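You operate a simulated robot arm through the tools that you are given. There is no shell and no other tool.

The job below is to be done with a simulated robot arm. You get a single attempt, and the scene is never put back.

Task
Turn the turntable to its yellow mark, brake it and brush talc onto a patch of it.
Fine: talc from the tray, with the wide green brush; put the brush back. Set down upright: wide green brush. A coat counts when it lies all over at full strength: go over it till it gets no stronger.

The check looks at the end state, three seconds after you hand in, the way a careful person would. Anything else that was tipped, shoved, dropped, spilled or broken makes it a failure.

Robot
A 7-joint arm with a fingered hand, fixed in place. Base frame: the origin is at the foot of the arm, x ahead of it, y to its left, z up. Units: m, rad, N and s.
Its first joint turns from -2.897 to 2.897 rad. Payload 4 kg.
The TCP is the grasp point between the finger pads, 0.03 m short of the fingertips. In the tool frame z runs along the fingers and y along their closing line. The gripper opens to 0.104 m. The gripper's body begins 0.035 m behind the TCP. The gripper is a hand of 4 fingers: y runs from the thumb to the fingers, the wrist lies at [-0.015, -0.113, -0.19] in the tool frame, and closing takes about 1.5 s.
Orientation is that of the tool frame in the base frame, as a unit quaternion [w, x, y, z]. With the fingers straight down and the wrist toward the robot, the tool's x, y and z point along [0, 1, 0], [1, 0, 0] and [0, 0, -1] of the base frame.

Tools
- The arm moves only by the tool move_arm. Its argument "motion" is a list of rows, each an object (a shift or turn left out is 0, a gripper value left out holds the last) with "jaw": the finger opening in m, from 0 to 0.104; "translation": the shift along the tool's x, y, z in m, a list of three; "dr": the turn, a rotation vector about the tool's x, y, z in rad, a list of three. In form: [{"jaw": jaw, "translation": [x, y, z], "dr": [rx, ry, rz]}, ...]. A call has 1 to 20 rows; each row is the pose to reach, as a shift and turn from the pose commanded when the call began, along the tool's axes at that moment. Rows are played at 5 a second. More than 0.05 m and 0.15 rad between two rows, or a gripper value outside its range, and nothing of the call is played. Where a pose cannot be reached the arm comes as near as it can. A force on the tool above 40 N (or 10 N above the force at the start of the call, whichever is more), or a blocked arm, ends the call early, and 0.2 s more pass. Each finger travels about 0.153 m/s and halts on what it meets, pressing with about 30 N; the grip force reading is that of the motor and also rises with nothing between the fingers. The clock runs only during rows and for 0.2 s after the last one: add rows that repeat a pose to give the fingers time. It gives the time, the measured TCP pose, the force on the tool (base axes), the opening and the grip force at its end, in the units of the frame above (readings bear some noise), with the torque about the TCP (base axes, N m) and any sound that the robot's microphone picked up.
- Cameras (640 x 400 px; columns grow to the right, rows downward): "scene" is fixed at [0.0494, -0.6491, 1.6004]; the picture's right is [-0.01, -1.00, 0.00], its down [-0.81, 0.01, -0.59] and it looks along [0.59, -0.01, -0.81] (base axes); focal length 376 px, centre (320, 200). "wrist" rides on the gripper at [0.061, -0.092, -0.13] in the tool frame; the picture's right is [-0.81, 0.28, -0.52], its down [-0.53, -0.71, 0.46] and it looks along [-0.24, 0.64, 0.72] (tool axes); focal length 275 px, centre (320, 200). There is no depth. A picture from a camera that has moved, and an enlarged one, comes with that camera's place and axes in the base frame and with its lens.
- capture(camera): a new picture of that camera. The clock stands still meanwhile.
- preshape(shape): the hand has 4 fingers and takes this shape, open, in about a second: jaw (thumb against the fingers, like two jaws); tri (thumb and two fingers); tip (a fingertip pinch); poke (one finger out to press); point (the index stretched); flat (the hand flat); cup (the hand cupped); fist (a fist). The gripper value then closes the fingers along that shape, each until it touches; the sizes above hold for jaw. It gives what a move gives, with no picture.
- zoom(camera, box): a new picture of the part [left, top, right, bottom] of that camera's present view, enlarged. The clock stands still meanwhile.
- hand_in(): hands the job in; it is judged then, once.

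Places have to be worked out from the pictures, the camera data and where the tool is seen. Open the gripper and draw the arm clear of the work before you hand the job in, unless the task says otherwise.

The tools are called after "Emit:" as a command line: name --argument value ..., lists and objects as JSON in quotes. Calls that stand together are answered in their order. move_arm: Moves the arm, as the interface text tells. Its arguments: {"type":"object","properties":{"motion":{"type":"array"}},"required":["motion"]} The other tools are called the same way: preshape (shape) gives the hand a shape; capture (camera) takes a picture; zoom (camera, box) takes an enlarged picture of a part of a camera's view; hand_in () hands the job in.

At the start:

```text
time_s: 0.0
position: [0.4829, -0.3728, 1.1635]
orientation: [0.0, 0.707, 0.707, 0.0]
ft_force: [-1.0, 0.8, 0.3]
ft_torque: [0.0, 0.0, 0.01]
grip_width: 0.1036
gripper_force: 0.1
shape: jaw
```

scene: 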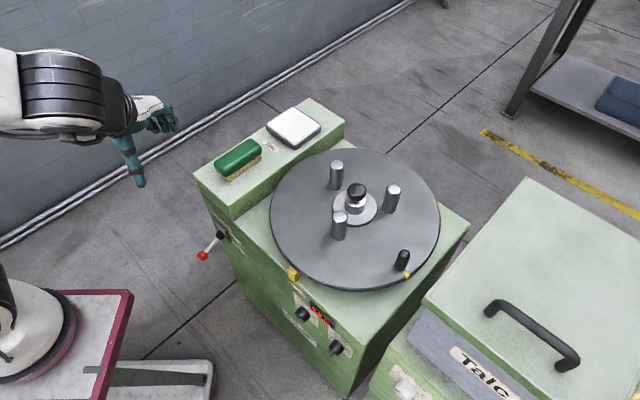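
wrist: 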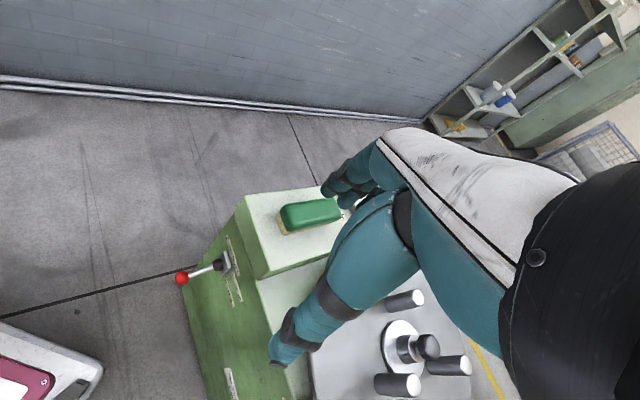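

I start by looking closer at the machine, its controls, the brush and the turntable marks.

Emit:
zoom --camera "scene" --box '[180, 90, 340, 190]'

Emit:
zoom --camera "scene" --box '[260, 250, 420, 350]'

Emit:
zoom --camera "scene" --box '[180, 190, 340, 290]'

Emit:
zoom --camera "scene" --box '[260, 140, 460, 265]'

Emit:
zoom --camera "scene" --box '[380, 275, 580, 400]'

```text
4.00 times, centred on (260, 140) of scene
camera zoom: at [0.0494, -0.6491, 1.6004], right [-0.01, -1.0, 0.0], down [-0.81, 0.01, -0.59], along [0.59, -0.01, -0.81], focal length 1503 px, centre (560, 440)
```

zoom: 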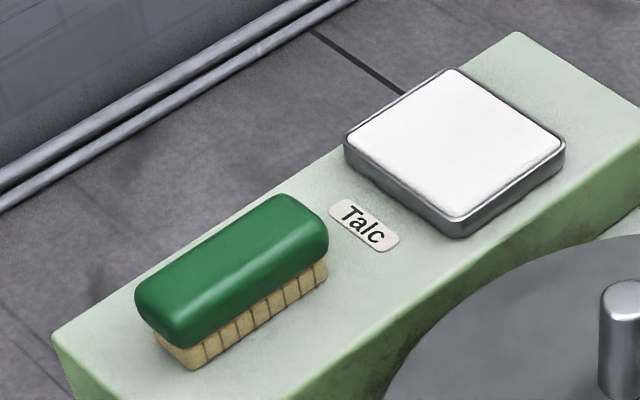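

```text
4.00 times, centred on (340, 300) of scene
camera zoom: at [0.0494, -0.6491, 1.6004], right [-0.01, -1.0, 0.0], down [-0.81, 0.01, -0.59], along [0.59, -0.01, -0.81], focal length 1503 px, centre (240, -200)
```

zoom: 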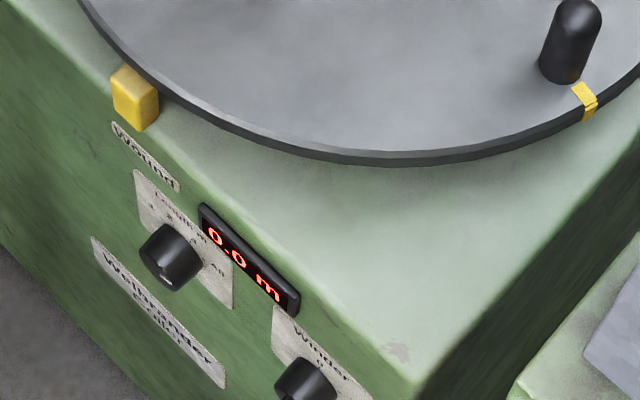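

```text
4.00 times, centred on (260, 240) of scene
camera zoom: at [0.0494, -0.6491, 1.6004], right [-0.01, -1.0, 0.0], down [-0.81, 0.01, -0.59], along [0.59, -0.01, -0.81], focal length 1503 px, centre (560, 40)
```

zoom: 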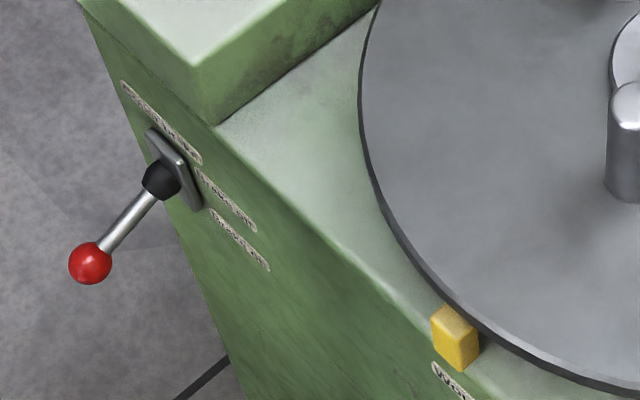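

```text
3.20 times, centred on (360, 202) of scene
camera zoom: at [0.0494, -0.6491, 1.6004], right [-0.01, -1.0, 0.0], down [-0.81, 0.01, -0.59], along [0.59, -0.01, -0.81], focal length 1202 px, centre (192, 192)
```

zoom: 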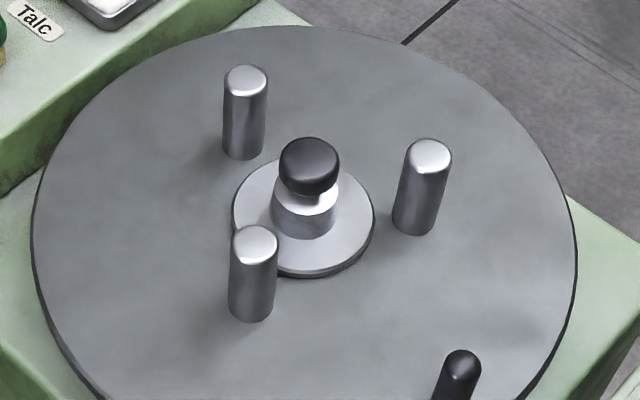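

```text
3.20 times, centred on (480, 338) of scene
camera zoom: at [0.0494, -0.6491, 1.6004], right [-0.01, -1.0, 0.0], down [-0.81, 0.01, -0.59], along [0.59, -0.01, -0.81], focal length 1202 px, centre (-192, -240)
```

zoom: 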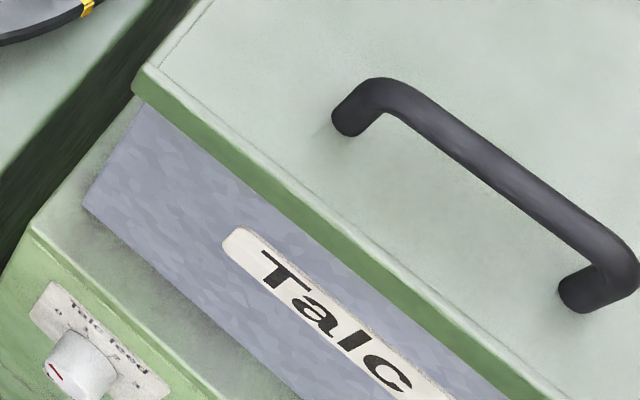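

The red lever is around [0.585,-0.30,0.58], the brush top around [0.73,-0.44,0.87] and the hub knob around [0.585,-0.745,0.90]. I turn the hand toward the machine, high up, to look at it with the wrist camera.

Emit:
move_arm --motion '[{"translation": [-0.01, -0.01, 0], "dr": [0, 0, 0.13]}, {"translation": [-0.02, -0.02, 0], "dr": [0, 0, 0.26]}, {"translation": [-0.03, -0.03, 0], "dr": [0, 0, 0.39]}, {"translation": [-0.04, -0.04, 0], "dr": [0, 0, 0.52]}, {"translation": [-0.05, -0.05, 0], "dr": [0, 0, 0.65]}, {"translation": [-0.06, -0.06, 0], "dr": [0, 0, 0.78]}, {"translation": [-0.07, -0.07, 0], "dr": [0, 0, 0.906]}, {"translation": [-0.07, -0.07, 0], "dr": [0, 0, 0.906]}]'

Emit:
capture --camera "wrist"

Emit:
capture --camera "scene"

```text
time_s: 1.8
position: [0.4124, -0.4464, 1.1621]
orientation: [0.001, 0.945, 0.326, 0.0]
ft_force: [-0.2, 0.2, -0.9]
ft_torque: [0.0, -0.04, -0.01]
grip_width: 0.1036
gripper_force: 0.2
shape: jaw
```

```text
taken
camera wrist: at [0.406, -0.3352, 1.2929], right [-0.47, -0.72, 0.52], down [-0.86, 0.23, -0.46], along [0.21, -0.66, -0.72], focal length 275 px, centre (320, 200)
```

wrist: 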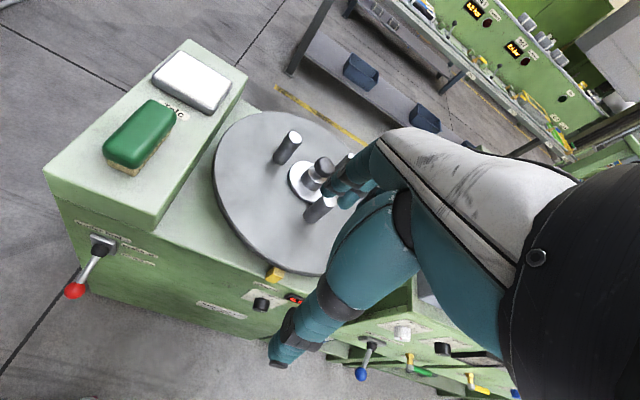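

```text
taken
```

scene: 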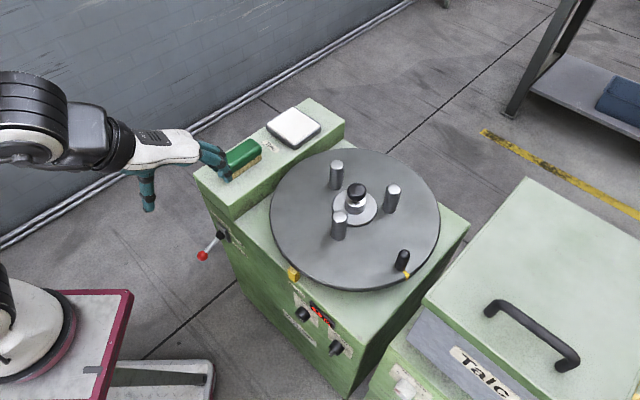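

I zoom into the labels by the red lever and the disk from the wrist camera.

Emit:
zoom --camera "wrist" --box '[50, 200, 178, 280]'

Emit:
zoom --camera "wrist" --box '[180, 260, 308, 340]'

Emit:
zoom --camera "wrist" --box '[200, 100, 360, 200]'

Emit:
zoom --camera "wrist" --box '[80, 40, 240, 140]'

Emit:
zoom --camera "wrist" --box '[320, 310, 480, 400]'

```text
5.00 times, centred on (114, 240) of wrist
camera zoom: at [0.406, -0.3352, 1.2929], right [-0.47, -0.72, 0.52], down [-0.86, 0.23, -0.46], along [0.21, -0.66, -0.72], focal length 1376 px, centre (1350, 0)
```

zoom: 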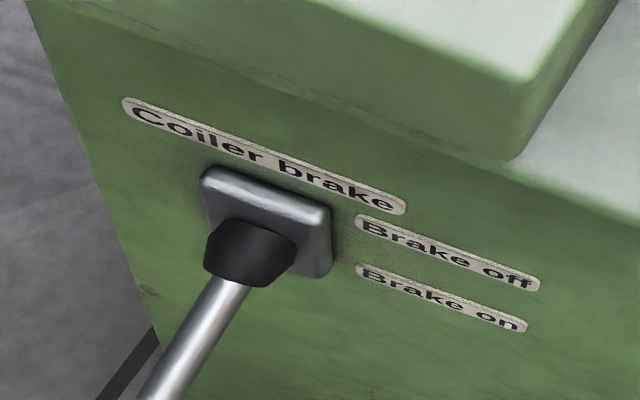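

```text
5.00 times, centred on (244, 300) of wrist
camera zoom: at [0.406, -0.3352, 1.2929], right [-0.47, -0.72, 0.52], down [-0.86, 0.23, -0.46], along [0.21, -0.66, -0.72], focal length 1376 px, centre (700, -300)
```

zoom: 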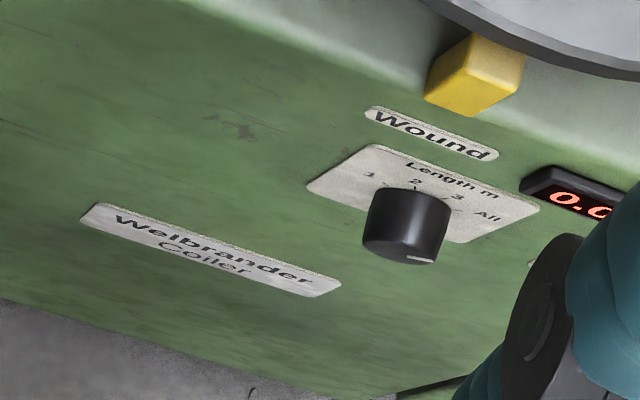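

```text
4.00 times, centred on (280, 150) of wrist
camera zoom: at [0.406, -0.3352, 1.2929], right [-0.47, -0.72, 0.52], down [-0.86, 0.23, -0.46], along [0.21, -0.66, -0.72], focal length 1101 px, centre (480, 400)
```

zoom: 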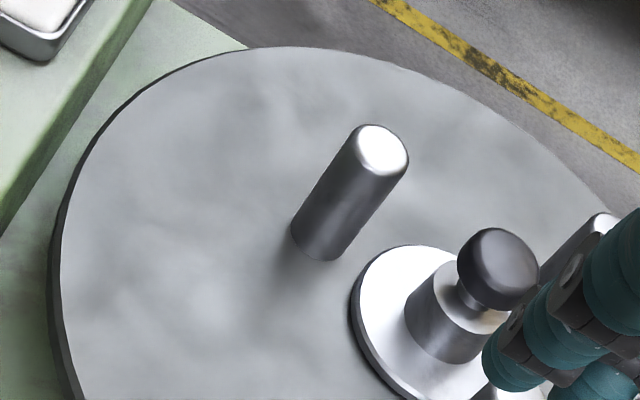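

```text
4.00 times, centred on (160, 90) of wrist
camera zoom: at [0.406, -0.3352, 1.2929], right [-0.47, -0.72, 0.52], down [-0.86, 0.23, -0.46], along [0.21, -0.66, -0.72], focal length 1101 px, centre (960, 640)
```

zoom: 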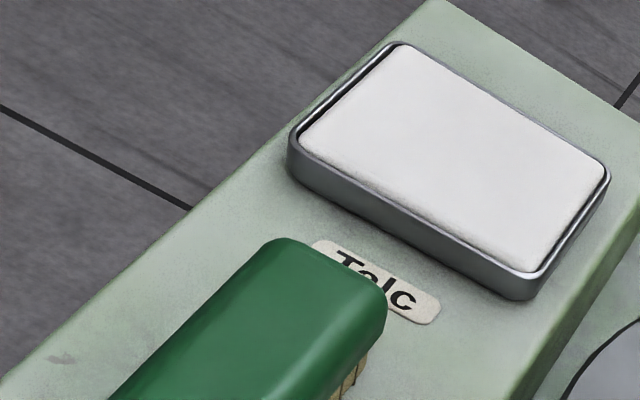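

```text
4.00 times, centred on (400, 355) of wrist
camera zoom: at [0.406, -0.3352, 1.2929], right [-0.47, -0.72, 0.52], down [-0.86, 0.23, -0.46], along [0.21, -0.66, -0.72], focal length 1101 px, centre (0, -420)
```

zoom: 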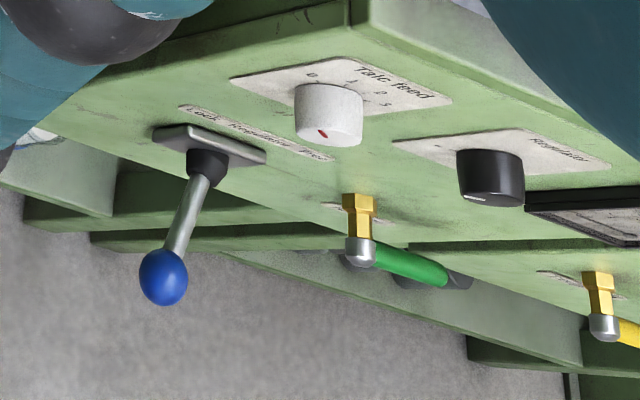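

The red lever is the coiler brake (off above, on below), the yellow block is the fixed pointer, and the rim mark sits by the black crank pin. I zoom on the disk surface for any marked patch, and on the lever.

Emit:
zoom --camera "scene" --box '[264, 200, 360, 260]'

Emit:
zoom --camera "scene" --box '[350, 220, 446, 280]'

Emit:
zoom --camera "scene" --box '[190, 215, 254, 265]'

Emit:
zoom --camera "scene" --box '[300, 145, 444, 235]'

```text
6.67 times, centred on (312, 230) of scene
camera zoom: at [0.0494, -0.6491, 1.6004], right [-0.01, -1.0, 0.0], down [-0.81, 0.01, -0.59], along [0.59, -0.01, -0.81], focal length 2505 px, centre (373, 0)
```

zoom: 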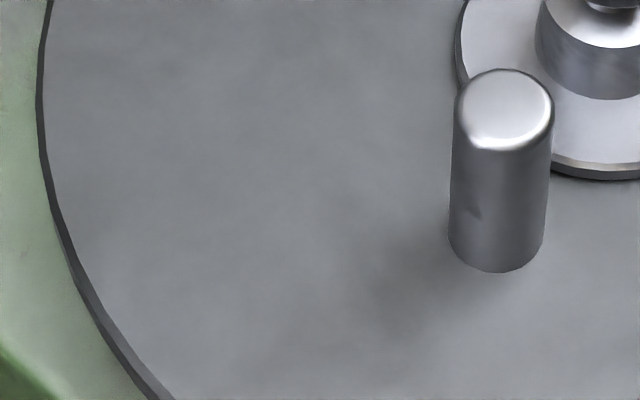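

```text
6.67 times, centred on (398, 250) of scene
camera zoom: at [0.0494, -0.6491, 1.6004], right [-0.01, -1.0, 0.0], down [-0.81, 0.01, -0.59], along [0.59, -0.01, -0.81], focal length 2505 px, centre (-200, -133)
```

zoom: 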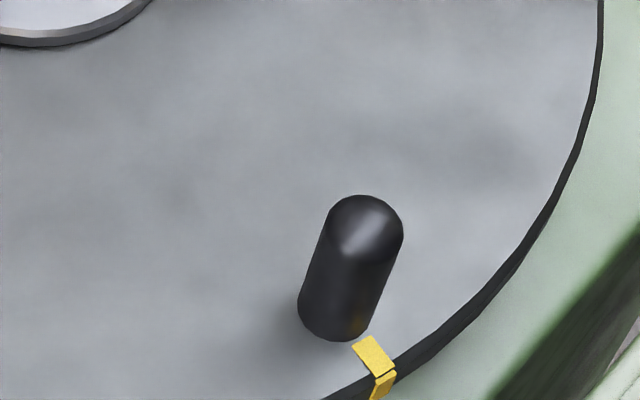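

```text
8.00 times, centred on (222, 240) of scene
camera zoom: at [0.0494, -0.6491, 1.6004], right [-0.01, -1.0, 0.0], down [-0.81, 0.01, -0.59], along [0.59, -0.01, -0.81], focal length 3006 px, centre (1104, -120)
```

zoom: 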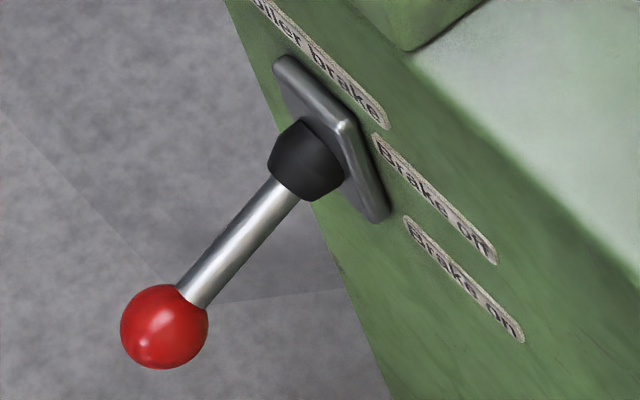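

```text
4.44 times, centred on (372, 190) of scene
camera zoom: at [0.0494, -0.6491, 1.6004], right [-0.01, -1.0, 0.0], down [-0.81, 0.01, -0.59], along [0.59, -0.01, -0.81], focal length 1670 px, centre (89, 244)
```

zoom: 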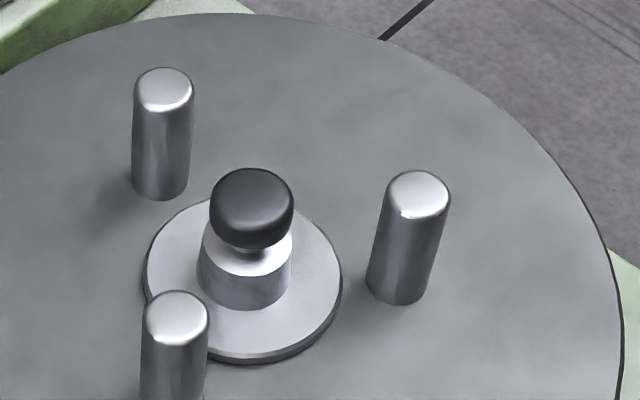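

No patch is outlined, so any area of the disk serves. The lever seems to droop by about 20°, which makes its state ambiguous, so I bring the wrist camera lower on the lever side for a second viewpoint.

Emit:
move_arm --motion '[{"translation": [0.03, -0.008, 0.033]}, {"translation": [0.06, -0.016, 0.066]}, {"translation": [0.09, -0.025, 0.1]}, {"translation": [0.12, -0.033, 0.133]}, {"translation": [0.15, -0.041, 0.166]}, {"translation": [0.18, -0.05, 0.2]}, {"translation": [0.21, -0.058, 0.233]}, {"translation": [0.24, -0.066, 0.266]}, {"translation": [0.27, -0.074, 0.3]}, {"translation": [0.27, -0.074, 0.3]}]'

Emit:
capture --camera "wrist"

Emit:
capture --camera "scene"

```text
time_s: 4.0
position: [0.6562, -0.234, 0.8712]
orientation: [-0.001, 0.946, 0.325, 0.0]
ft_force: [0.0, -0.3, 0.3]
ft_torque: [0.0, -0.01, 0.04]
grip_width: 0.104
gripper_force: 0.1
shape: jaw
out of reach, approached as far as the arm can: row 4, 5, 6, 7, 8, 9, 10
```

```text
taken
camera wrist: at [0.648, -0.1239, 1.0009], right [-0.47, -0.72, 0.52], down [-0.86, 0.23, -0.45], along [0.2, -0.66, -0.73], focal length 275 px, centre (320, 200)
```

wrist: 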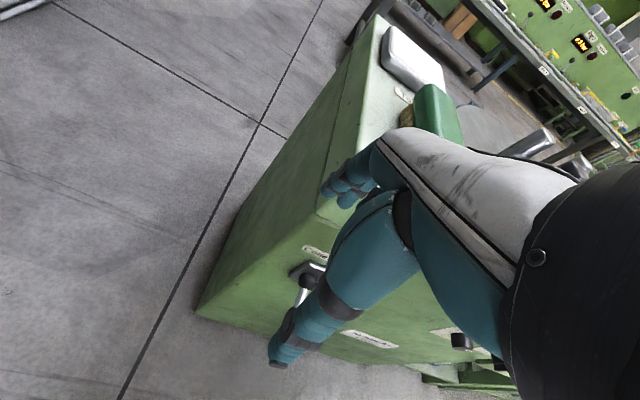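

```text
taken
```

scene: 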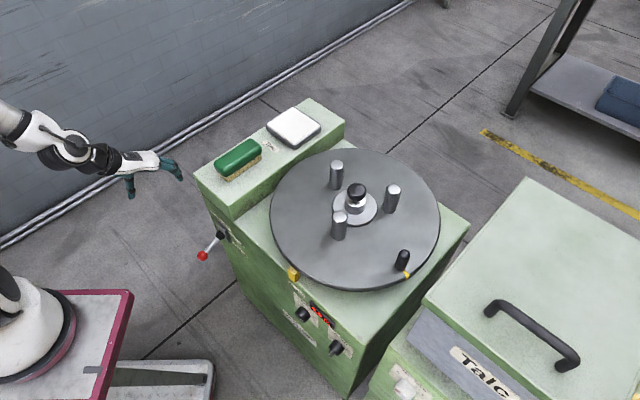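

The lever is partly behind the thumb; I zoom on it.

Emit:
zoom --camera "wrist" --box '[230, 225, 390, 325]'

Emit:
zoom --camera "scene" --box '[0, 250, 240, 400]'

```text
4.00 times, centred on (310, 275) of wrist
camera zoom: at [0.648, -0.1239, 1.0009], right [-0.47, -0.72, 0.52], down [-0.86, 0.23, -0.45], along [0.2, -0.66, -0.73], focal length 1101 px, centre (360, -100)
```

zoom: 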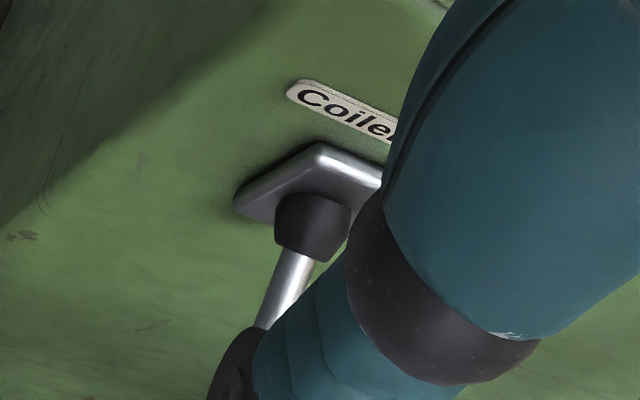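

```text
2.67 times, centred on (120, 325) of scene
camera zoom: at [0.0494, -0.6491, 1.6004], right [-0.01, -1.0, 0.0], down [-0.81, 0.01, -0.59], along [0.59, -0.01, -0.81], focal length 1002 px, centre (853, -133)
```

zoom: 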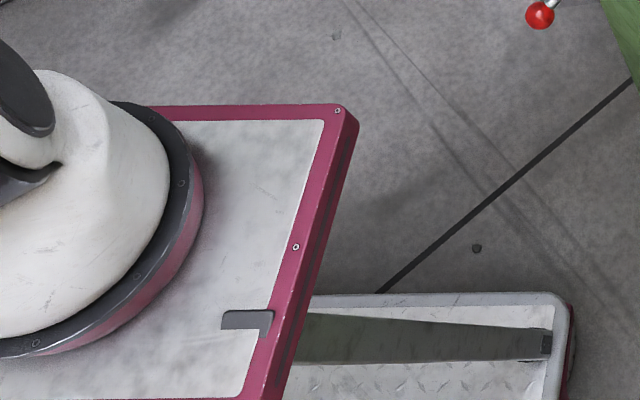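

The lever reads about 17° below horizontal. I rise clear first and then go over the crank pin, which I place near [0.423,-0.836] with its top around z 0.895.

Emit:
move_arm --motion '[{"translation": [0, 0, -0.05]}, {"translation": [0, 0, -0.1]}, {"translation": [0, 0, -0.15]}, {"translation": [0, 0, -0.2]}, {"translation": [0, 0, -0.24]}, {"translation": [0, 0, -0.24]}]'

```text
time_s: 5.4
position: [0.6519, -0.2342, 1.113]
orientation: [-0.001, 0.945, 0.326, 0.001]
ft_force: [-0.2, -0.6, 0.2]
ft_torque: [-0.02, -0.01, 0.01]
grip_width: 0.1039
gripper_force: 0.0
shape: jaw
```

Now over the crank pin at height.

Emit:
move_arm --motion '[{"translation": [-0.0394, 0.0239, 0], "dr": [0, 0, 0.012]}, {"translation": [-0.0787, 0.0477, 0], "dr": [0, 0, 0.024]}, {"translation": [-0.1181, 0.0716, 0], "dr": [0, 0, 0.036]}, {"translation": [-0.1574, 0.0954, 0], "dr": [0, 0, 0.048]}, {"translation": [-0.1968, 0.1193, 0], "dr": [0, 0, 0.06]}, {"translation": [-0.2361, 0.1431, 0], "dr": [0, 0, 0.072]}, {"translation": [-0.2755, 0.167, 0], "dr": [0, 0, 0.084]}, {"translation": [-0.3149, 0.1909, 0], "dr": [0, 0, 0.096]}, {"translation": [-0.3542, 0.2147, 0], "dr": [0, 0, 0.108]}, {"translation": [-0.3936, 0.2386, 0], "dr": [0, 0, 0.12]}, {"translation": [-0.4329, 0.2624, 0], "dr": [0, 0, 0.132]}, {"translation": [-0.4723, 0.2863, 0], "dr": [0, 0, 0.144]}, {"translation": [-0.5116, 0.3101, 0], "dr": [0, 0, 0.156]}, {"translation": [-0.551, 0.334, 0], "dr": [0, 0, 0.167]}, {"translation": [-0.551, 0.334, 0], "dr": [0, 0, 0.167]}]'

Emit:
capture --camera "wrist"

Emit:
capture --camera "scene"

```text
time_s: 8.6
position: [0.4254, -0.841, 1.11]
orientation: [0.0, 0.969, 0.247, 0.0]
ft_force: [0.2, -0.7, 0.9]
ft_torque: [0.03, 0.03, 0.03]
grip_width: 0.1038
gripper_force: 0.1
shape: jaw
```

```text
taken
camera wrist: at [0.4352, -0.731, 1.24], right [-0.58, -0.63, 0.52], down [-0.81, 0.37, -0.46], along [0.09, -0.68, -0.72], focal length 275 px, centre (320, 200)
```

wrist: 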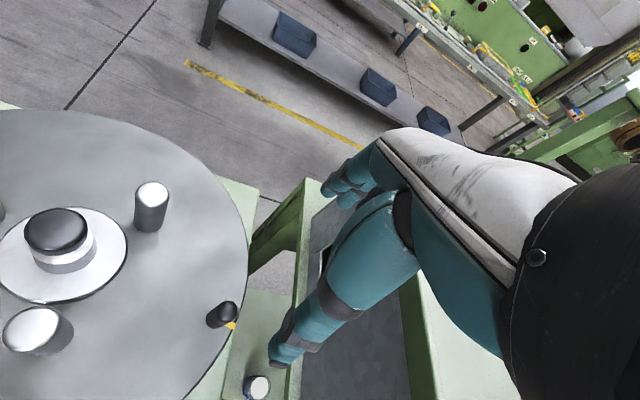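

```text
taken
```

scene: 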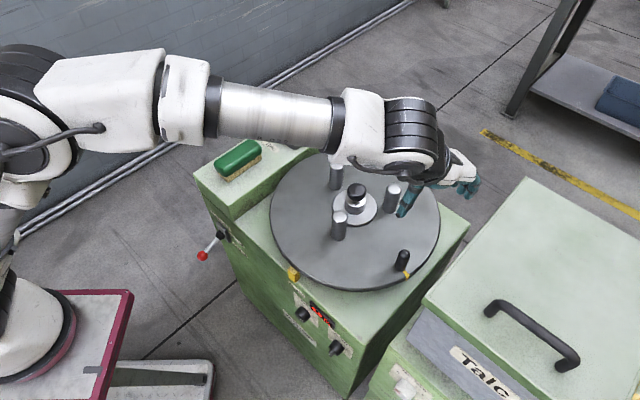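

The hand is above the crank pin; I zoom both cameras for an accurate pin position.

Emit:
zoom --camera "wrist" --box '[170, 280, 266, 340]'

Emit:
zoom --camera "wrist" --box '[0, 140, 256, 300]'

Emit:
zoom --camera "scene" --box '[370, 170, 498, 250]'

```text
6.67 times, centred on (218, 310) of wrist
camera zoom: at [0.4352, -0.731, 1.24], right [-0.58, -0.63, 0.52], down [-0.81, 0.37, -0.46], along [0.09, -0.68, -0.72], focal length 1835 px, centre (1000, -533)
```

zoom: 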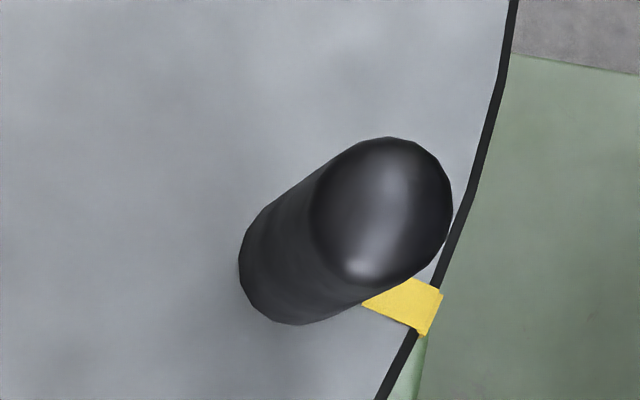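

```text
2.50 times, centred on (128, 220) of wrist
camera zoom: at [0.4352, -0.731, 1.24], right [-0.58, -0.63, 0.52], down [-0.81, 0.37, -0.46], along [0.09, -0.68, -0.72], focal length 688 px, centre (800, 150)
```

zoom: 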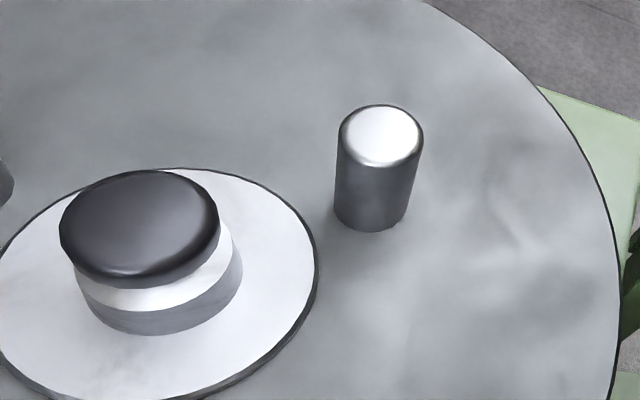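

```text
5.00 times, centred on (434, 210) of scene
camera zoom: at [0.0494, -0.6491, 1.6004], right [-0.01, -1.0, 0.0], down [-0.81, 0.01, -0.59], along [0.59, -0.01, -0.81], focal length 1879 px, centre (-250, 150)
```

zoom: 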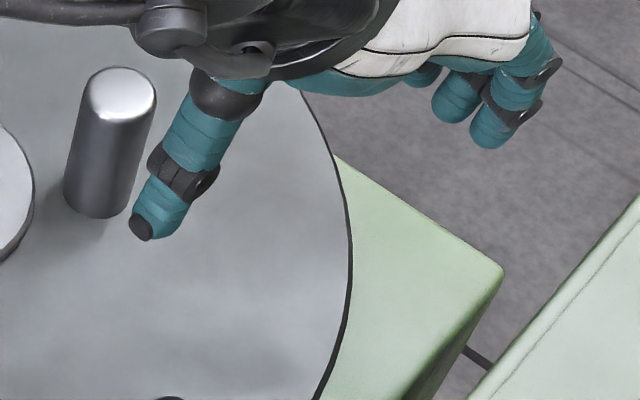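

Pin base is at about [0.422,-0.835], rotation centre about [0.578,-0.744]. I check the neighbouring hopper's clearance before lowering the hand.

Emit:
zoom --camera "wrist" --box '[200, 150, 480, 400]'

```text
1.60 times, centred on (340, 275) of wrist
camera zoom: at [0.4352, -0.731, 1.24], right [-0.58, -0.63, 0.52], down [-0.81, 0.37, -0.46], along [0.09, -0.68, -0.72], focal length 440 px, centre (288, 80)
```

zoom: 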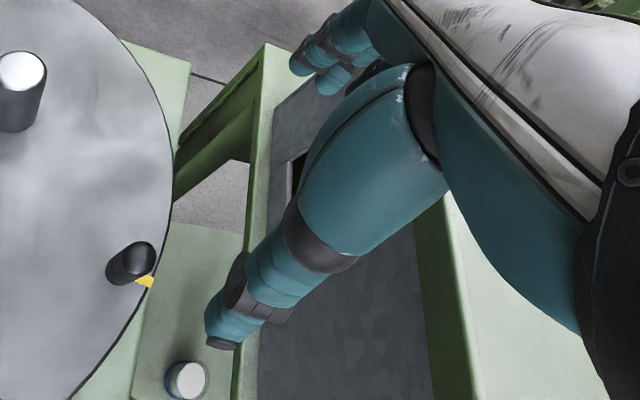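

The hopper wall stands about 9 cm to the right of the pin and the hand reaches about 5 cm that way, so there is room. I lower straight down around the crank pin.

Emit:
move_arm --motion '[{"translation": [0, -0.003, 0.04]}, {"translation": [0, -0.007, 0.08]}, {"translation": [0, -0.007, 0.12]}, {"translation": [0, -0.007, 0.15]}, {"translation": [0, -0.007, 0.18]}, {"translation": [0, -0.007, 0.18]}]'

Emit:
capture --camera "wrist"

Emit:
zoom --camera "scene" --box '[340, 180, 500, 280]'

```text
time_s: 10.0
position: [0.421, -0.8316, 0.9288]
orientation: [0.0, 0.969, 0.246, 0.0]
ft_force: [1.0, -0.1, -0.8]
ft_torque: [-0.01, 0.01, -0.02]
grip_width: 0.104
gripper_force: 0.0
shape: jaw
```

```text
taken
camera wrist: at [0.4308, -0.7214, 1.0597], right [-0.58, -0.63, 0.52], down [-0.81, 0.37, -0.46], along [0.09, -0.68, -0.72], focal length 275 px, centre (320, 200)
```

wrist: 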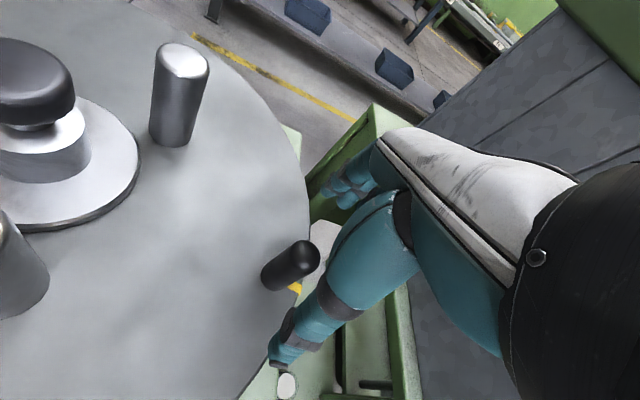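

```text
4.00 times, centred on (420, 230) of scene
camera zoom: at [0.0494, -0.6491, 1.6004], right [-0.01, -1.0, 0.0], down [-0.81, 0.01, -0.59], along [0.59, -0.01, -0.81], focal length 1503 px, centre (-80, 80)
```

zoom: 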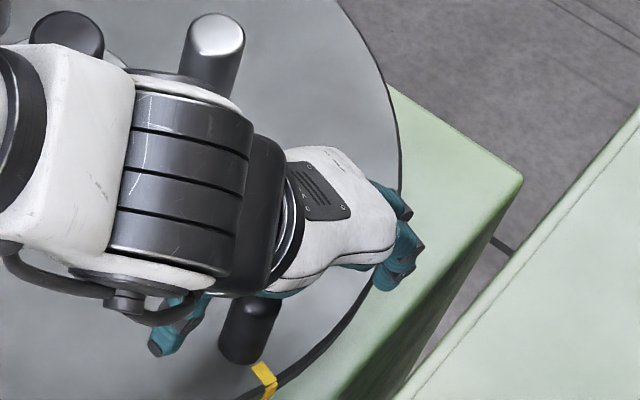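

The pin lies on the tool axis between thumb and fingers. I lower the last 5 cm.

Emit:
move_arm --motion '[{"translation": [0, 0.002, 0.02]}, {"translation": [0, 0.002, 0.038]}, {"translation": [0, 0.002, 0.05]}, {"translation": [0, 0.002, 0.05]}]'

Emit:
capture --camera "wrist"

```text
time_s: 11.0
position: [0.4217, -0.8348, 0.881]
orientation: [0.001, 0.969, 0.247, 0.0]
ft_force: [-0.6, 0.3, 0.2]
ft_torque: [0.01, 0.02, -0.01]
grip_width: 0.1039
gripper_force: 0.0
shape: jaw
```

```text
taken
camera wrist: at [0.4326, -0.7249, 1.0099], right [-0.58, -0.63, 0.52], down [-0.81, 0.37, -0.46], along [0.09, -0.68, -0.72], focal length 275 px, centre (320, 200)
```

wrist: 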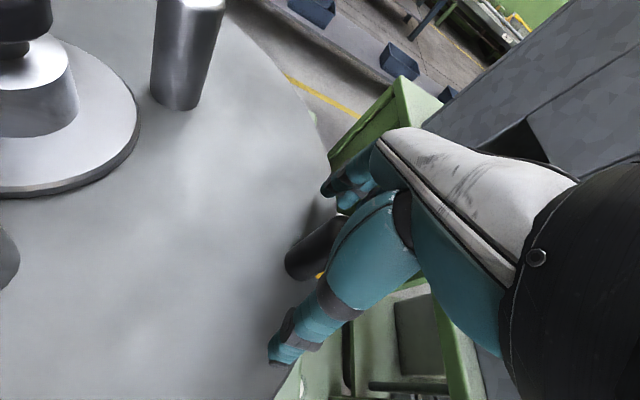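

I close the fingers to a loose cage around the pin.

Emit:
move_arm --motion '[{"jaw": 0.07}, {"jaw": 0.05}, {"jaw": 0.036}, {"jaw": 0.036}, {"jaw": 0.036}]'

Emit:
capture --camera "wrist"

```text
time_s: 12.2
position: [0.4222, -0.8361, 0.8807]
orientation: [0.0, 0.969, 0.246, 0.0]
ft_force: [0.2, 0.1, -0.6]
ft_torque: [0.01, 0.0, 0.01]
grip_width: 0.0365
gripper_force: 0.0
shape: jaw
```

```text
taken
camera wrist: at [0.4326, -0.725, 1.0102], right [-0.58, -0.63, 0.52], down [-0.81, 0.37, -0.46], along [0.09, -0.68, -0.72], focal length 275 px, centre (320, 200)
```

wrist: 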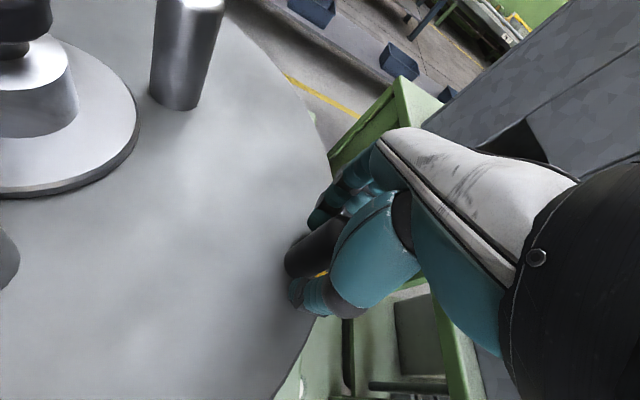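

I try the first 0.2 rad of the arc to see whether the disk turns freely or is braked.

Emit:
move_arm --motion '[{"translation": [0.0, -0.009, 0], "dr": [0, 0, 0.05]}, {"translation": [0.0003, -0.0181, 0], "dr": [0, 0, 0.1]}, {"translation": [0.0011, -0.0271, 0], "dr": [0, 0, 0.15]}, {"translation": [0.0024, -0.0361, 0], "dr": [0, 0, 0.2]}]'

Emit:
zoom --camera "scene" --box '[260, 140, 460, 300]'

```text
time_s: 13.2
position: [0.4078, -0.8052, 0.8813]
orientation: [0.001, 0.989, 0.148, 0.0]
ft_force: [11.5, -21.4, 0.7]
ft_torque: [-0.24, -0.08, 0.09]
grip_width: 0.0487
gripper_force: 0.0
shape: jaw
```

```text
2.50 times, centred on (360, 220) of scene
camera zoom: at [0.0494, -0.6491, 1.6004], right [-0.01, -1.0, 0.0], down [-0.81, 0.01, -0.59], along [0.59, -0.01, -0.81], focal length 940 px, centre (220, 150)
```

zoom: 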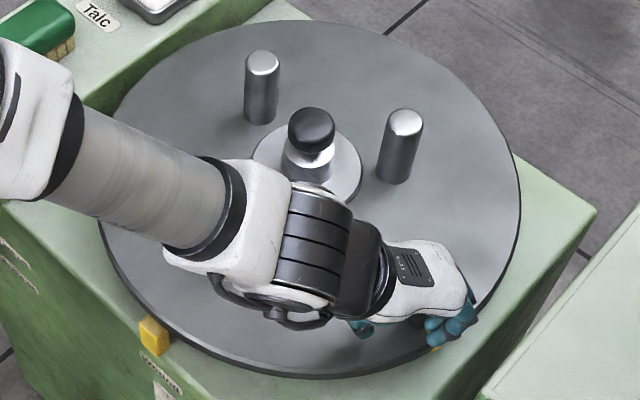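

The disk did not turn and the fingers were forced apart at 24 N: the brake is on now (lever down). I back off, open, and rise; the lever has to be lifted to "off" first.

Emit:
move_arm --motion '[{"translation": [0.0012, 0.009, 0], "dr": [0, 0, -0.05]}, {"translation": [0.0024, 0.018, 0], "dr": [0, 0, -0.1]}, {"translation": [0.0036, 0.027, 0], "dr": [0, 0, -0.15]}, {"translation": [0.0048, 0.0359, 0], "dr": [0, 0, -0.2]}, {"translation": [0.0048, 0.0359, 0], "dr": [0, 0, -0.2], "jaw": 0.104}, {"translation": [0.0048, 0.0359, 0], "dr": [0, 0, -0.2], "jaw": 0.104}, {"translation": [0.0048, 0.0359, 0], "dr": [0, 0, -0.2], "jaw": 0.104}]'

Emit:
capture --camera "wrist"

```text
time_s: 14.8
position: [0.4243, -0.8346, 0.8809]
orientation: [0.0, 0.969, 0.246, 0.0]
ft_force: [0.3, -1.2, -0.6]
ft_torque: [0.0, 0.0, 0.01]
grip_width: 0.104
gripper_force: 0.1
shape: jaw
```

```text
taken
camera wrist: at [0.4335, -0.7245, 1.0109], right [-0.58, -0.63, 0.52], down [-0.81, 0.37, -0.46], along [0.09, -0.68, -0.72], focal length 275 px, centre (320, 200)
```

wrist: 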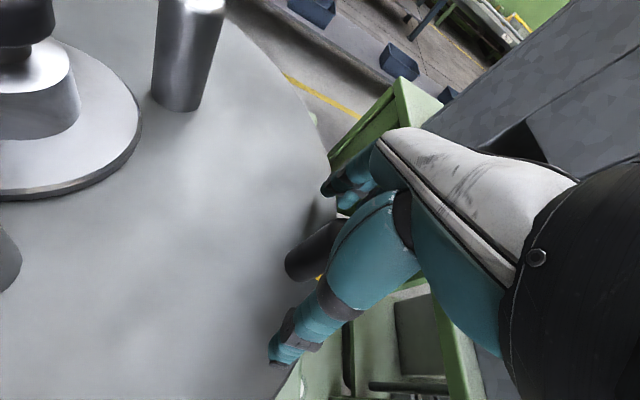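

Rising, then swinging over to the lever while turning the hand so it can straddle the red ball sideways.

Emit:
move_arm --motion '[{"translation": [0, 0, -0.045]}, {"translation": [0, 0, -0.09]}, {"translation": [0, 0, -0.135]}, {"translation": [0, 0, -0.18]}, {"translation": [0, 0, -0.225]}, {"translation": [0, 0, -0.25]}, {"translation": [0.0298, -0.0289, -0.25], "dr": [0, 0, -0.144]}, {"translation": [0.0596, -0.0577, -0.25], "dr": [0, 0, -0.288]}, {"translation": [0.0894, -0.0866, -0.25], "dr": [0, 0, -0.432]}, {"translation": [0.1193, -0.1154, -0.25], "dr": [0, 0, -0.576]}, {"translation": [0.1491, -0.1443, -0.25], "dr": [0, 0, -0.72]}, {"translation": [0.1789, -0.1732, -0.25], "dr": [0, 0, -0.864]}, {"translation": [0.2087, -0.202, -0.25], "dr": [0, 0, -1.008]}, {"translation": [0.2385, -0.2309, -0.25], "dr": [0, 0, -1.152]}, {"translation": [0.2683, -0.2598, -0.25], "dr": [0, 0, -1.296]}, {"translation": [0.2982, -0.2886, -0.25], "dr": [0, 0, -1.44]}, {"translation": [0.328, -0.3175, -0.25], "dr": [0, 0, -1.584]}, {"translation": [0.3578, -0.3463, -0.25], "dr": [0, 0, -1.728]}, {"translation": [0.3876, -0.3752, -0.25], "dr": [0, 0, -1.872]}, {"translation": [0.3876, -0.3752, -0.25], "dr": [0, 0, -1.872]}]'

Emit:
capture --camera "wrist"

Emit:
capture --camera "scene"

```text
time_s: 19.0
position: [0.5834, -0.319, 1.1297]
orientation: [0.0, 0.376, 0.927, 0.0]
ft_force: [-0.3, 0.1, 0.5]
ft_torque: [-0.01, 0.02, 0.0]
grip_width: 0.104
gripper_force: 0.0
shape: jaw
```

```text
taken
camera wrist: at [0.4762, -0.3421, 1.2602], right [0.77, -0.37, 0.52], down [-0.11, -0.88, -0.46], along [0.62, 0.29, -0.72], focal length 275 px, centre (320, 200)
```

wrist: 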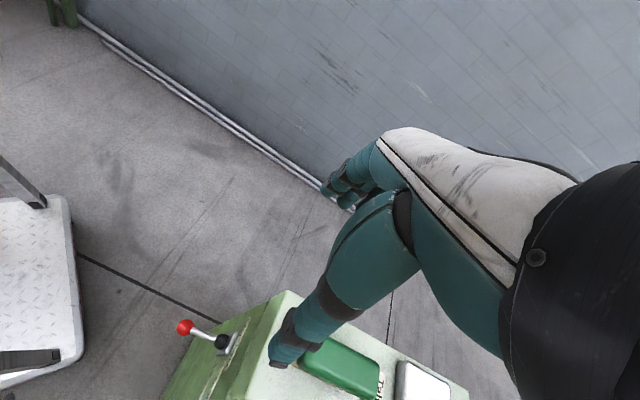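

```text
taken
```

scene: 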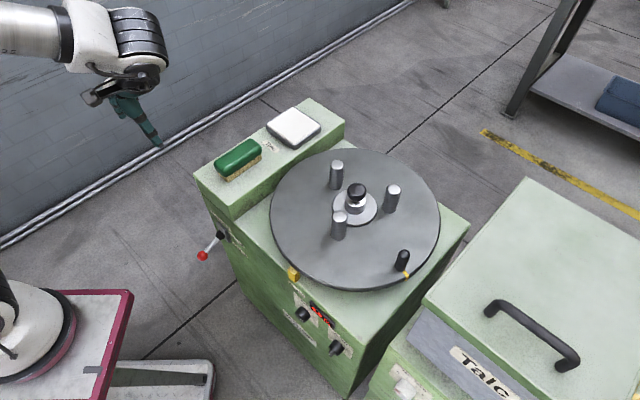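

The lever is well visible; ball at about [0.585,-0.304,0.585]. I descend in stages above it.

Emit:
move_arm --motion '[{"translation": [0.005, 0.006, 0.045]}, {"translation": [0.0104, 0.0122, 0.09]}, {"translation": [0.0104, 0.0122, 0.135]}, {"translation": [0.0104, 0.0122, 0.18]}, {"translation": [0.0104, 0.0122, 0.225]}, {"translation": [0.0104, 0.0122, 0.27]}, {"translation": [0.0104, 0.0122, 0.315]}, {"translation": [0.0104, 0.0122, 0.36]}, {"translation": [0.0104, 0.0122, 0.4]}, {"translation": [0.0104, 0.0122, 0.4]}]'

Emit:
capture --camera "wrist"

Emit:
capture --camera "scene"

```text
time_s: 21.2
position: [0.5837, -0.3049, 0.7293]
orientation: [0.001, 0.376, 0.927, 0.001]
ft_force: [-0.6, 0.1, -0.2]
ft_torque: [0.0, 0.0, 0.02]
grip_width: 0.1042
gripper_force: 0.1
shape: jaw
```

```text
taken
camera wrist: at [0.4766, -0.3277, 0.8599], right [0.77, -0.37, 0.52], down [-0.12, -0.88, -0.46], along [0.62, 0.29, -0.72], focal length 275 px, centre (320, 200)
```

wrist: 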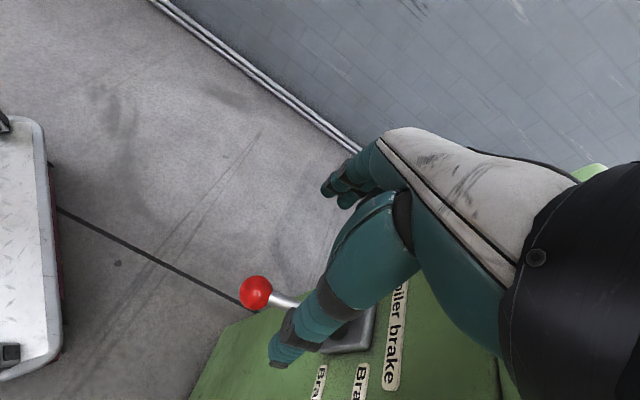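

```text
taken
```

scene: 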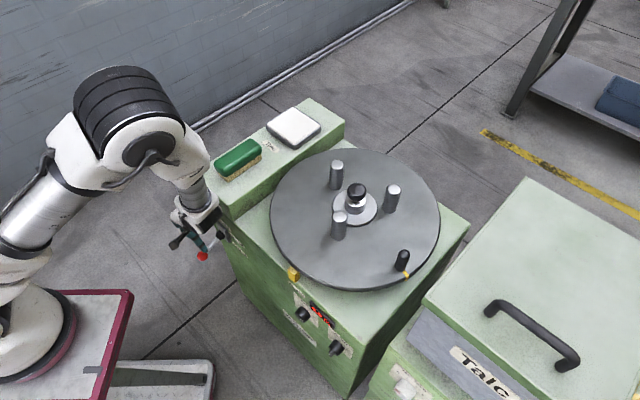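

Reachable and centred over the ball (re-measured [0.587,-0.306]). I lower the fingers around it.

Emit:
move_arm --motion '[{"translation": [-0.002, 0.001, 0.035]}, {"translation": [-0.002, 0.001, 0.07]}, {"translation": [-0.002, 0.001, 0.1]}, {"translation": [-0.002, 0.001, 0.125]}, {"translation": [-0.002, 0.001, 0.14]}, {"translation": [-0.002, 0.001, 0.14]}]'

Emit:
capture --camera "wrist"

Emit:
zoom --camera "scene" --box '[150, 180, 278, 280]'

```text
time_s: 22.6
position: [0.5875, -0.3041, 0.5916]
orientation: [0.0, 0.377, 0.926, 0.0]
ft_force: [0.9, 0.4, -0.4]
ft_torque: [-0.01, -0.02, 0.02]
grip_width: 0.1045
gripper_force: 0.0
shape: jaw
```

```text
taken
camera wrist: at [0.4793, -0.3268, 0.7209], right [0.77, -0.37, 0.52], down [-0.12, -0.88, -0.46], along [0.62, 0.29, -0.72], focal length 275 px, centre (320, 200)
```

wrist: 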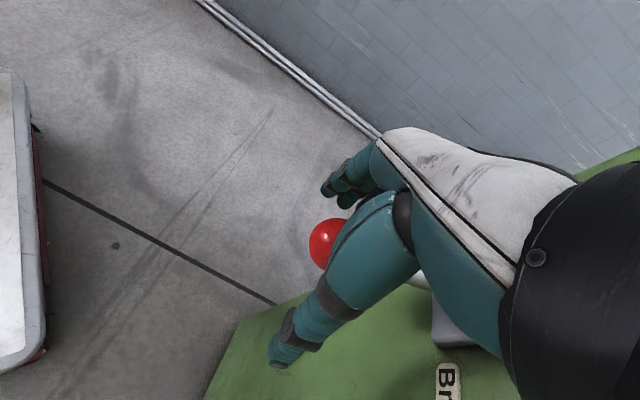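

```text
4.00 times, centred on (214, 230) of scene
camera zoom: at [0.0494, -0.6491, 1.6004], right [-0.01, -1.0, 0.0], down [-0.81, 0.01, -0.59], along [0.59, -0.01, -0.81], focal length 1503 px, centre (744, 80)
```

zoom: 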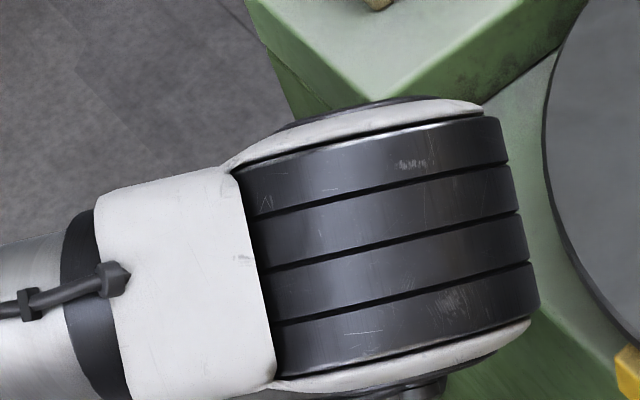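

The ball sits at the grasp point. I close on it.

Emit:
move_arm --motion '[{"jaw": 0.06}, {"jaw": 0.03}, {"jaw": 0.015}, {"jaw": 0.015}, {"jaw": 0.015}, {"jaw": 0.015}]'

Emit:
capture --camera "wrist"

```text
time_s: 24.0
position: [0.5868, -0.3045, 0.5902]
orientation: [0.0, 0.376, 0.927, 0.0]
ft_force: [-2.4, -2.3, -0.3]
ft_torque: [0.04, 0.0, 0.03]
grip_width: 0.0159
gripper_force: 0.0
shape: jaw
```

```text
taken
camera wrist: at [0.4793, -0.3267, 0.7212], right [0.77, -0.37, 0.52], down [-0.12, -0.88, -0.46], along [0.62, 0.29, -0.72], focal length 275 px, centre (320, 200)
```

wrist: 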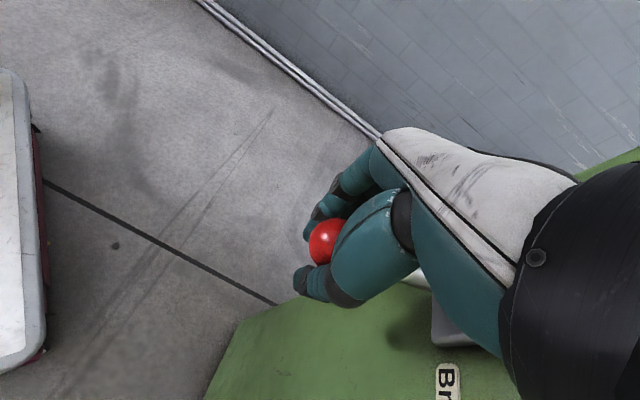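

The fingers have closed just under the ball like a hook. I lift gently along the lever's arc.

Emit:
move_arm --motion '[{"jaw": 0.01, "translation": [0.001, 0, -0.01]}, {"jaw": 0.01, "translation": [0.003, 0, -0.02]}, {"jaw": 0.01, "translation": [0.004, 0, -0.03]}, {"jaw": 0.01, "translation": [0.005, 0, -0.04]}]'

Emit:
capture --camera "wrist"

```text
time_s: 25.0
position: [0.584, -0.301, 0.6321]
orientation: [0.001, 0.375, 0.927, 0.001]
ft_force: [-4.7, -3.7, -0.9]
ft_torque: [0.04, -0.02, 0.0]
grip_width: 0.0115
gripper_force: 0.1
shape: jaw
```

```text
taken
camera wrist: at [0.4763, -0.324, 0.7617], right [0.77, -0.37, 0.52], down [-0.12, -0.88, -0.46], along [0.62, 0.29, -0.72], focal length 275 px, centre (320, 200)
```

wrist: 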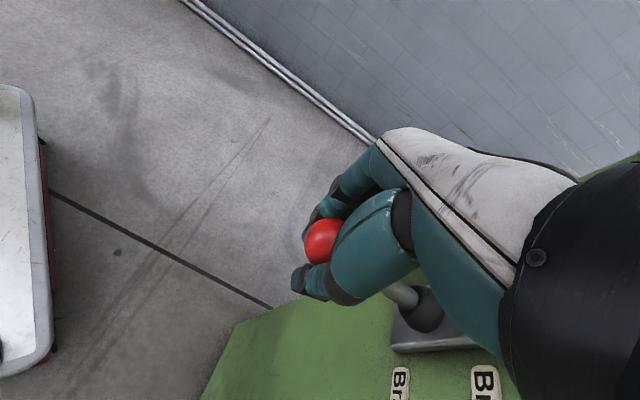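

The lever follows with little force. I continue upward until it meets its stop.

Emit:
move_arm --motion '[{"jaw": 0.01, "translation": [-0.001, 0, -0.008]}, {"jaw": 0.01, "translation": [-0.002, 0, -0.016]}, {"jaw": 0.01, "translation": [-0.004, 0, -0.024]}, {"jaw": 0.01, "translation": [-0.006, 0, -0.032]}]'

Emit:
capture --camera "wrist"

```text
time_s: 26.0
position: [0.5878, -0.3067, 0.6631]
orientation: [0.0, 0.377, 0.926, 0.0]
ft_force: [-3.5, -3.2, -5.7]
ft_torque: [0.05, -0.07, -0.01]
grip_width: 0.0112
gripper_force: 0.1
shape: jaw
```

```text
taken
camera wrist: at [0.4801, -0.3293, 0.7928], right [0.77, -0.37, 0.52], down [-0.12, -0.88, -0.46], along [0.62, 0.29, -0.72], focal length 275 px, centre (320, 200)
```

wrist: 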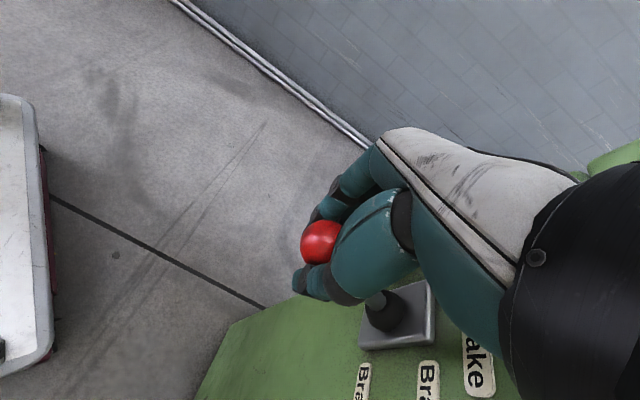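

Force is building slightly (5.7 N). A bit further to be sure it reaches the stop.

Emit:
move_arm --motion '[{"jaw": 0.01, "translation": [-0.001, 0, -0.005]}, {"jaw": 0.01, "translation": [-0.002, 0, -0.01]}, {"jaw": 0.01, "translation": [-0.003, 0, -0.015]}]'

Emit:
capture --camera "wrist"

```text
time_s: 26.8
position: [0.5907, -0.3073, 0.6759]
orientation: [0.0, 0.376, 0.927, 0.0]
ft_force: [-2.7, -4.4, -9.9]
ft_torque: [0.01, -0.05, 0.04]
grip_width: 0.01
gripper_force: 0.1
shape: jaw
```

```text
taken
camera wrist: at [0.483, -0.3303, 0.8073], right [0.77, -0.37, 0.52], down [-0.12, -0.88, -0.46], along [0.62, 0.29, -0.72], focal length 275 px, centre (320, 200)
```

wrist: 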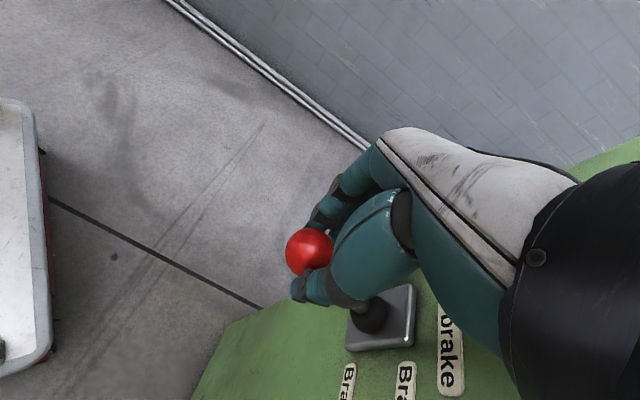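

The ball has stopped at about z 0.656 while the hand kept rising, so the lever is at its upper stop. I unload, open, and check it stays.

Emit:
move_arm --motion '[{"jaw": 0.01, "translation": [0.002, 0, 0.008]}, {"jaw": 0.03, "translation": [0.002, 0, 0.008]}, {"jaw": 0.07, "translation": [0.002, 0, 0.008]}, {"jaw": 0.104, "translation": [0.002, 0, 0.008]}, {"jaw": 0.104, "translation": [0.002, 0, 0.008]}, {"jaw": 0.104, "translation": [0.002, 0, 0.008]}]'

Emit:
capture --camera "wrist"

```text
time_s: 28.2
position: [0.5871, -0.3058, 0.6704]
orientation: [0.0, 0.376, 0.927, 0.0]
ft_force: [-0.2, 0.3, -0.3]
ft_torque: [0.0, 0.0, 0.02]
grip_width: 0.1036
gripper_force: 0.1
shape: jaw
```

```text
taken
camera wrist: at [0.4809, -0.3282, 0.8], right [0.77, -0.37, 0.52], down [-0.12, -0.88, -0.46], along [0.62, 0.29, -0.72], focal length 275 px, centre (320, 200)
```

wrist: 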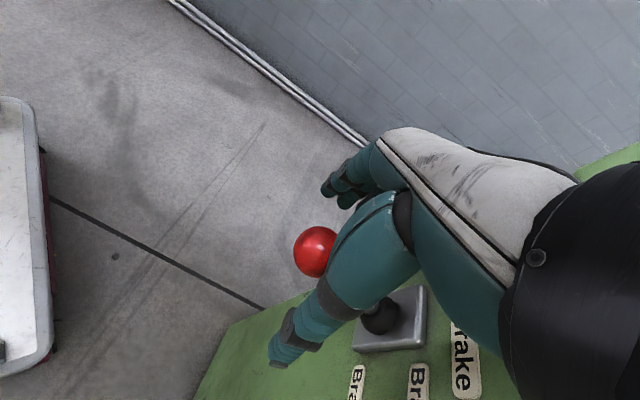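

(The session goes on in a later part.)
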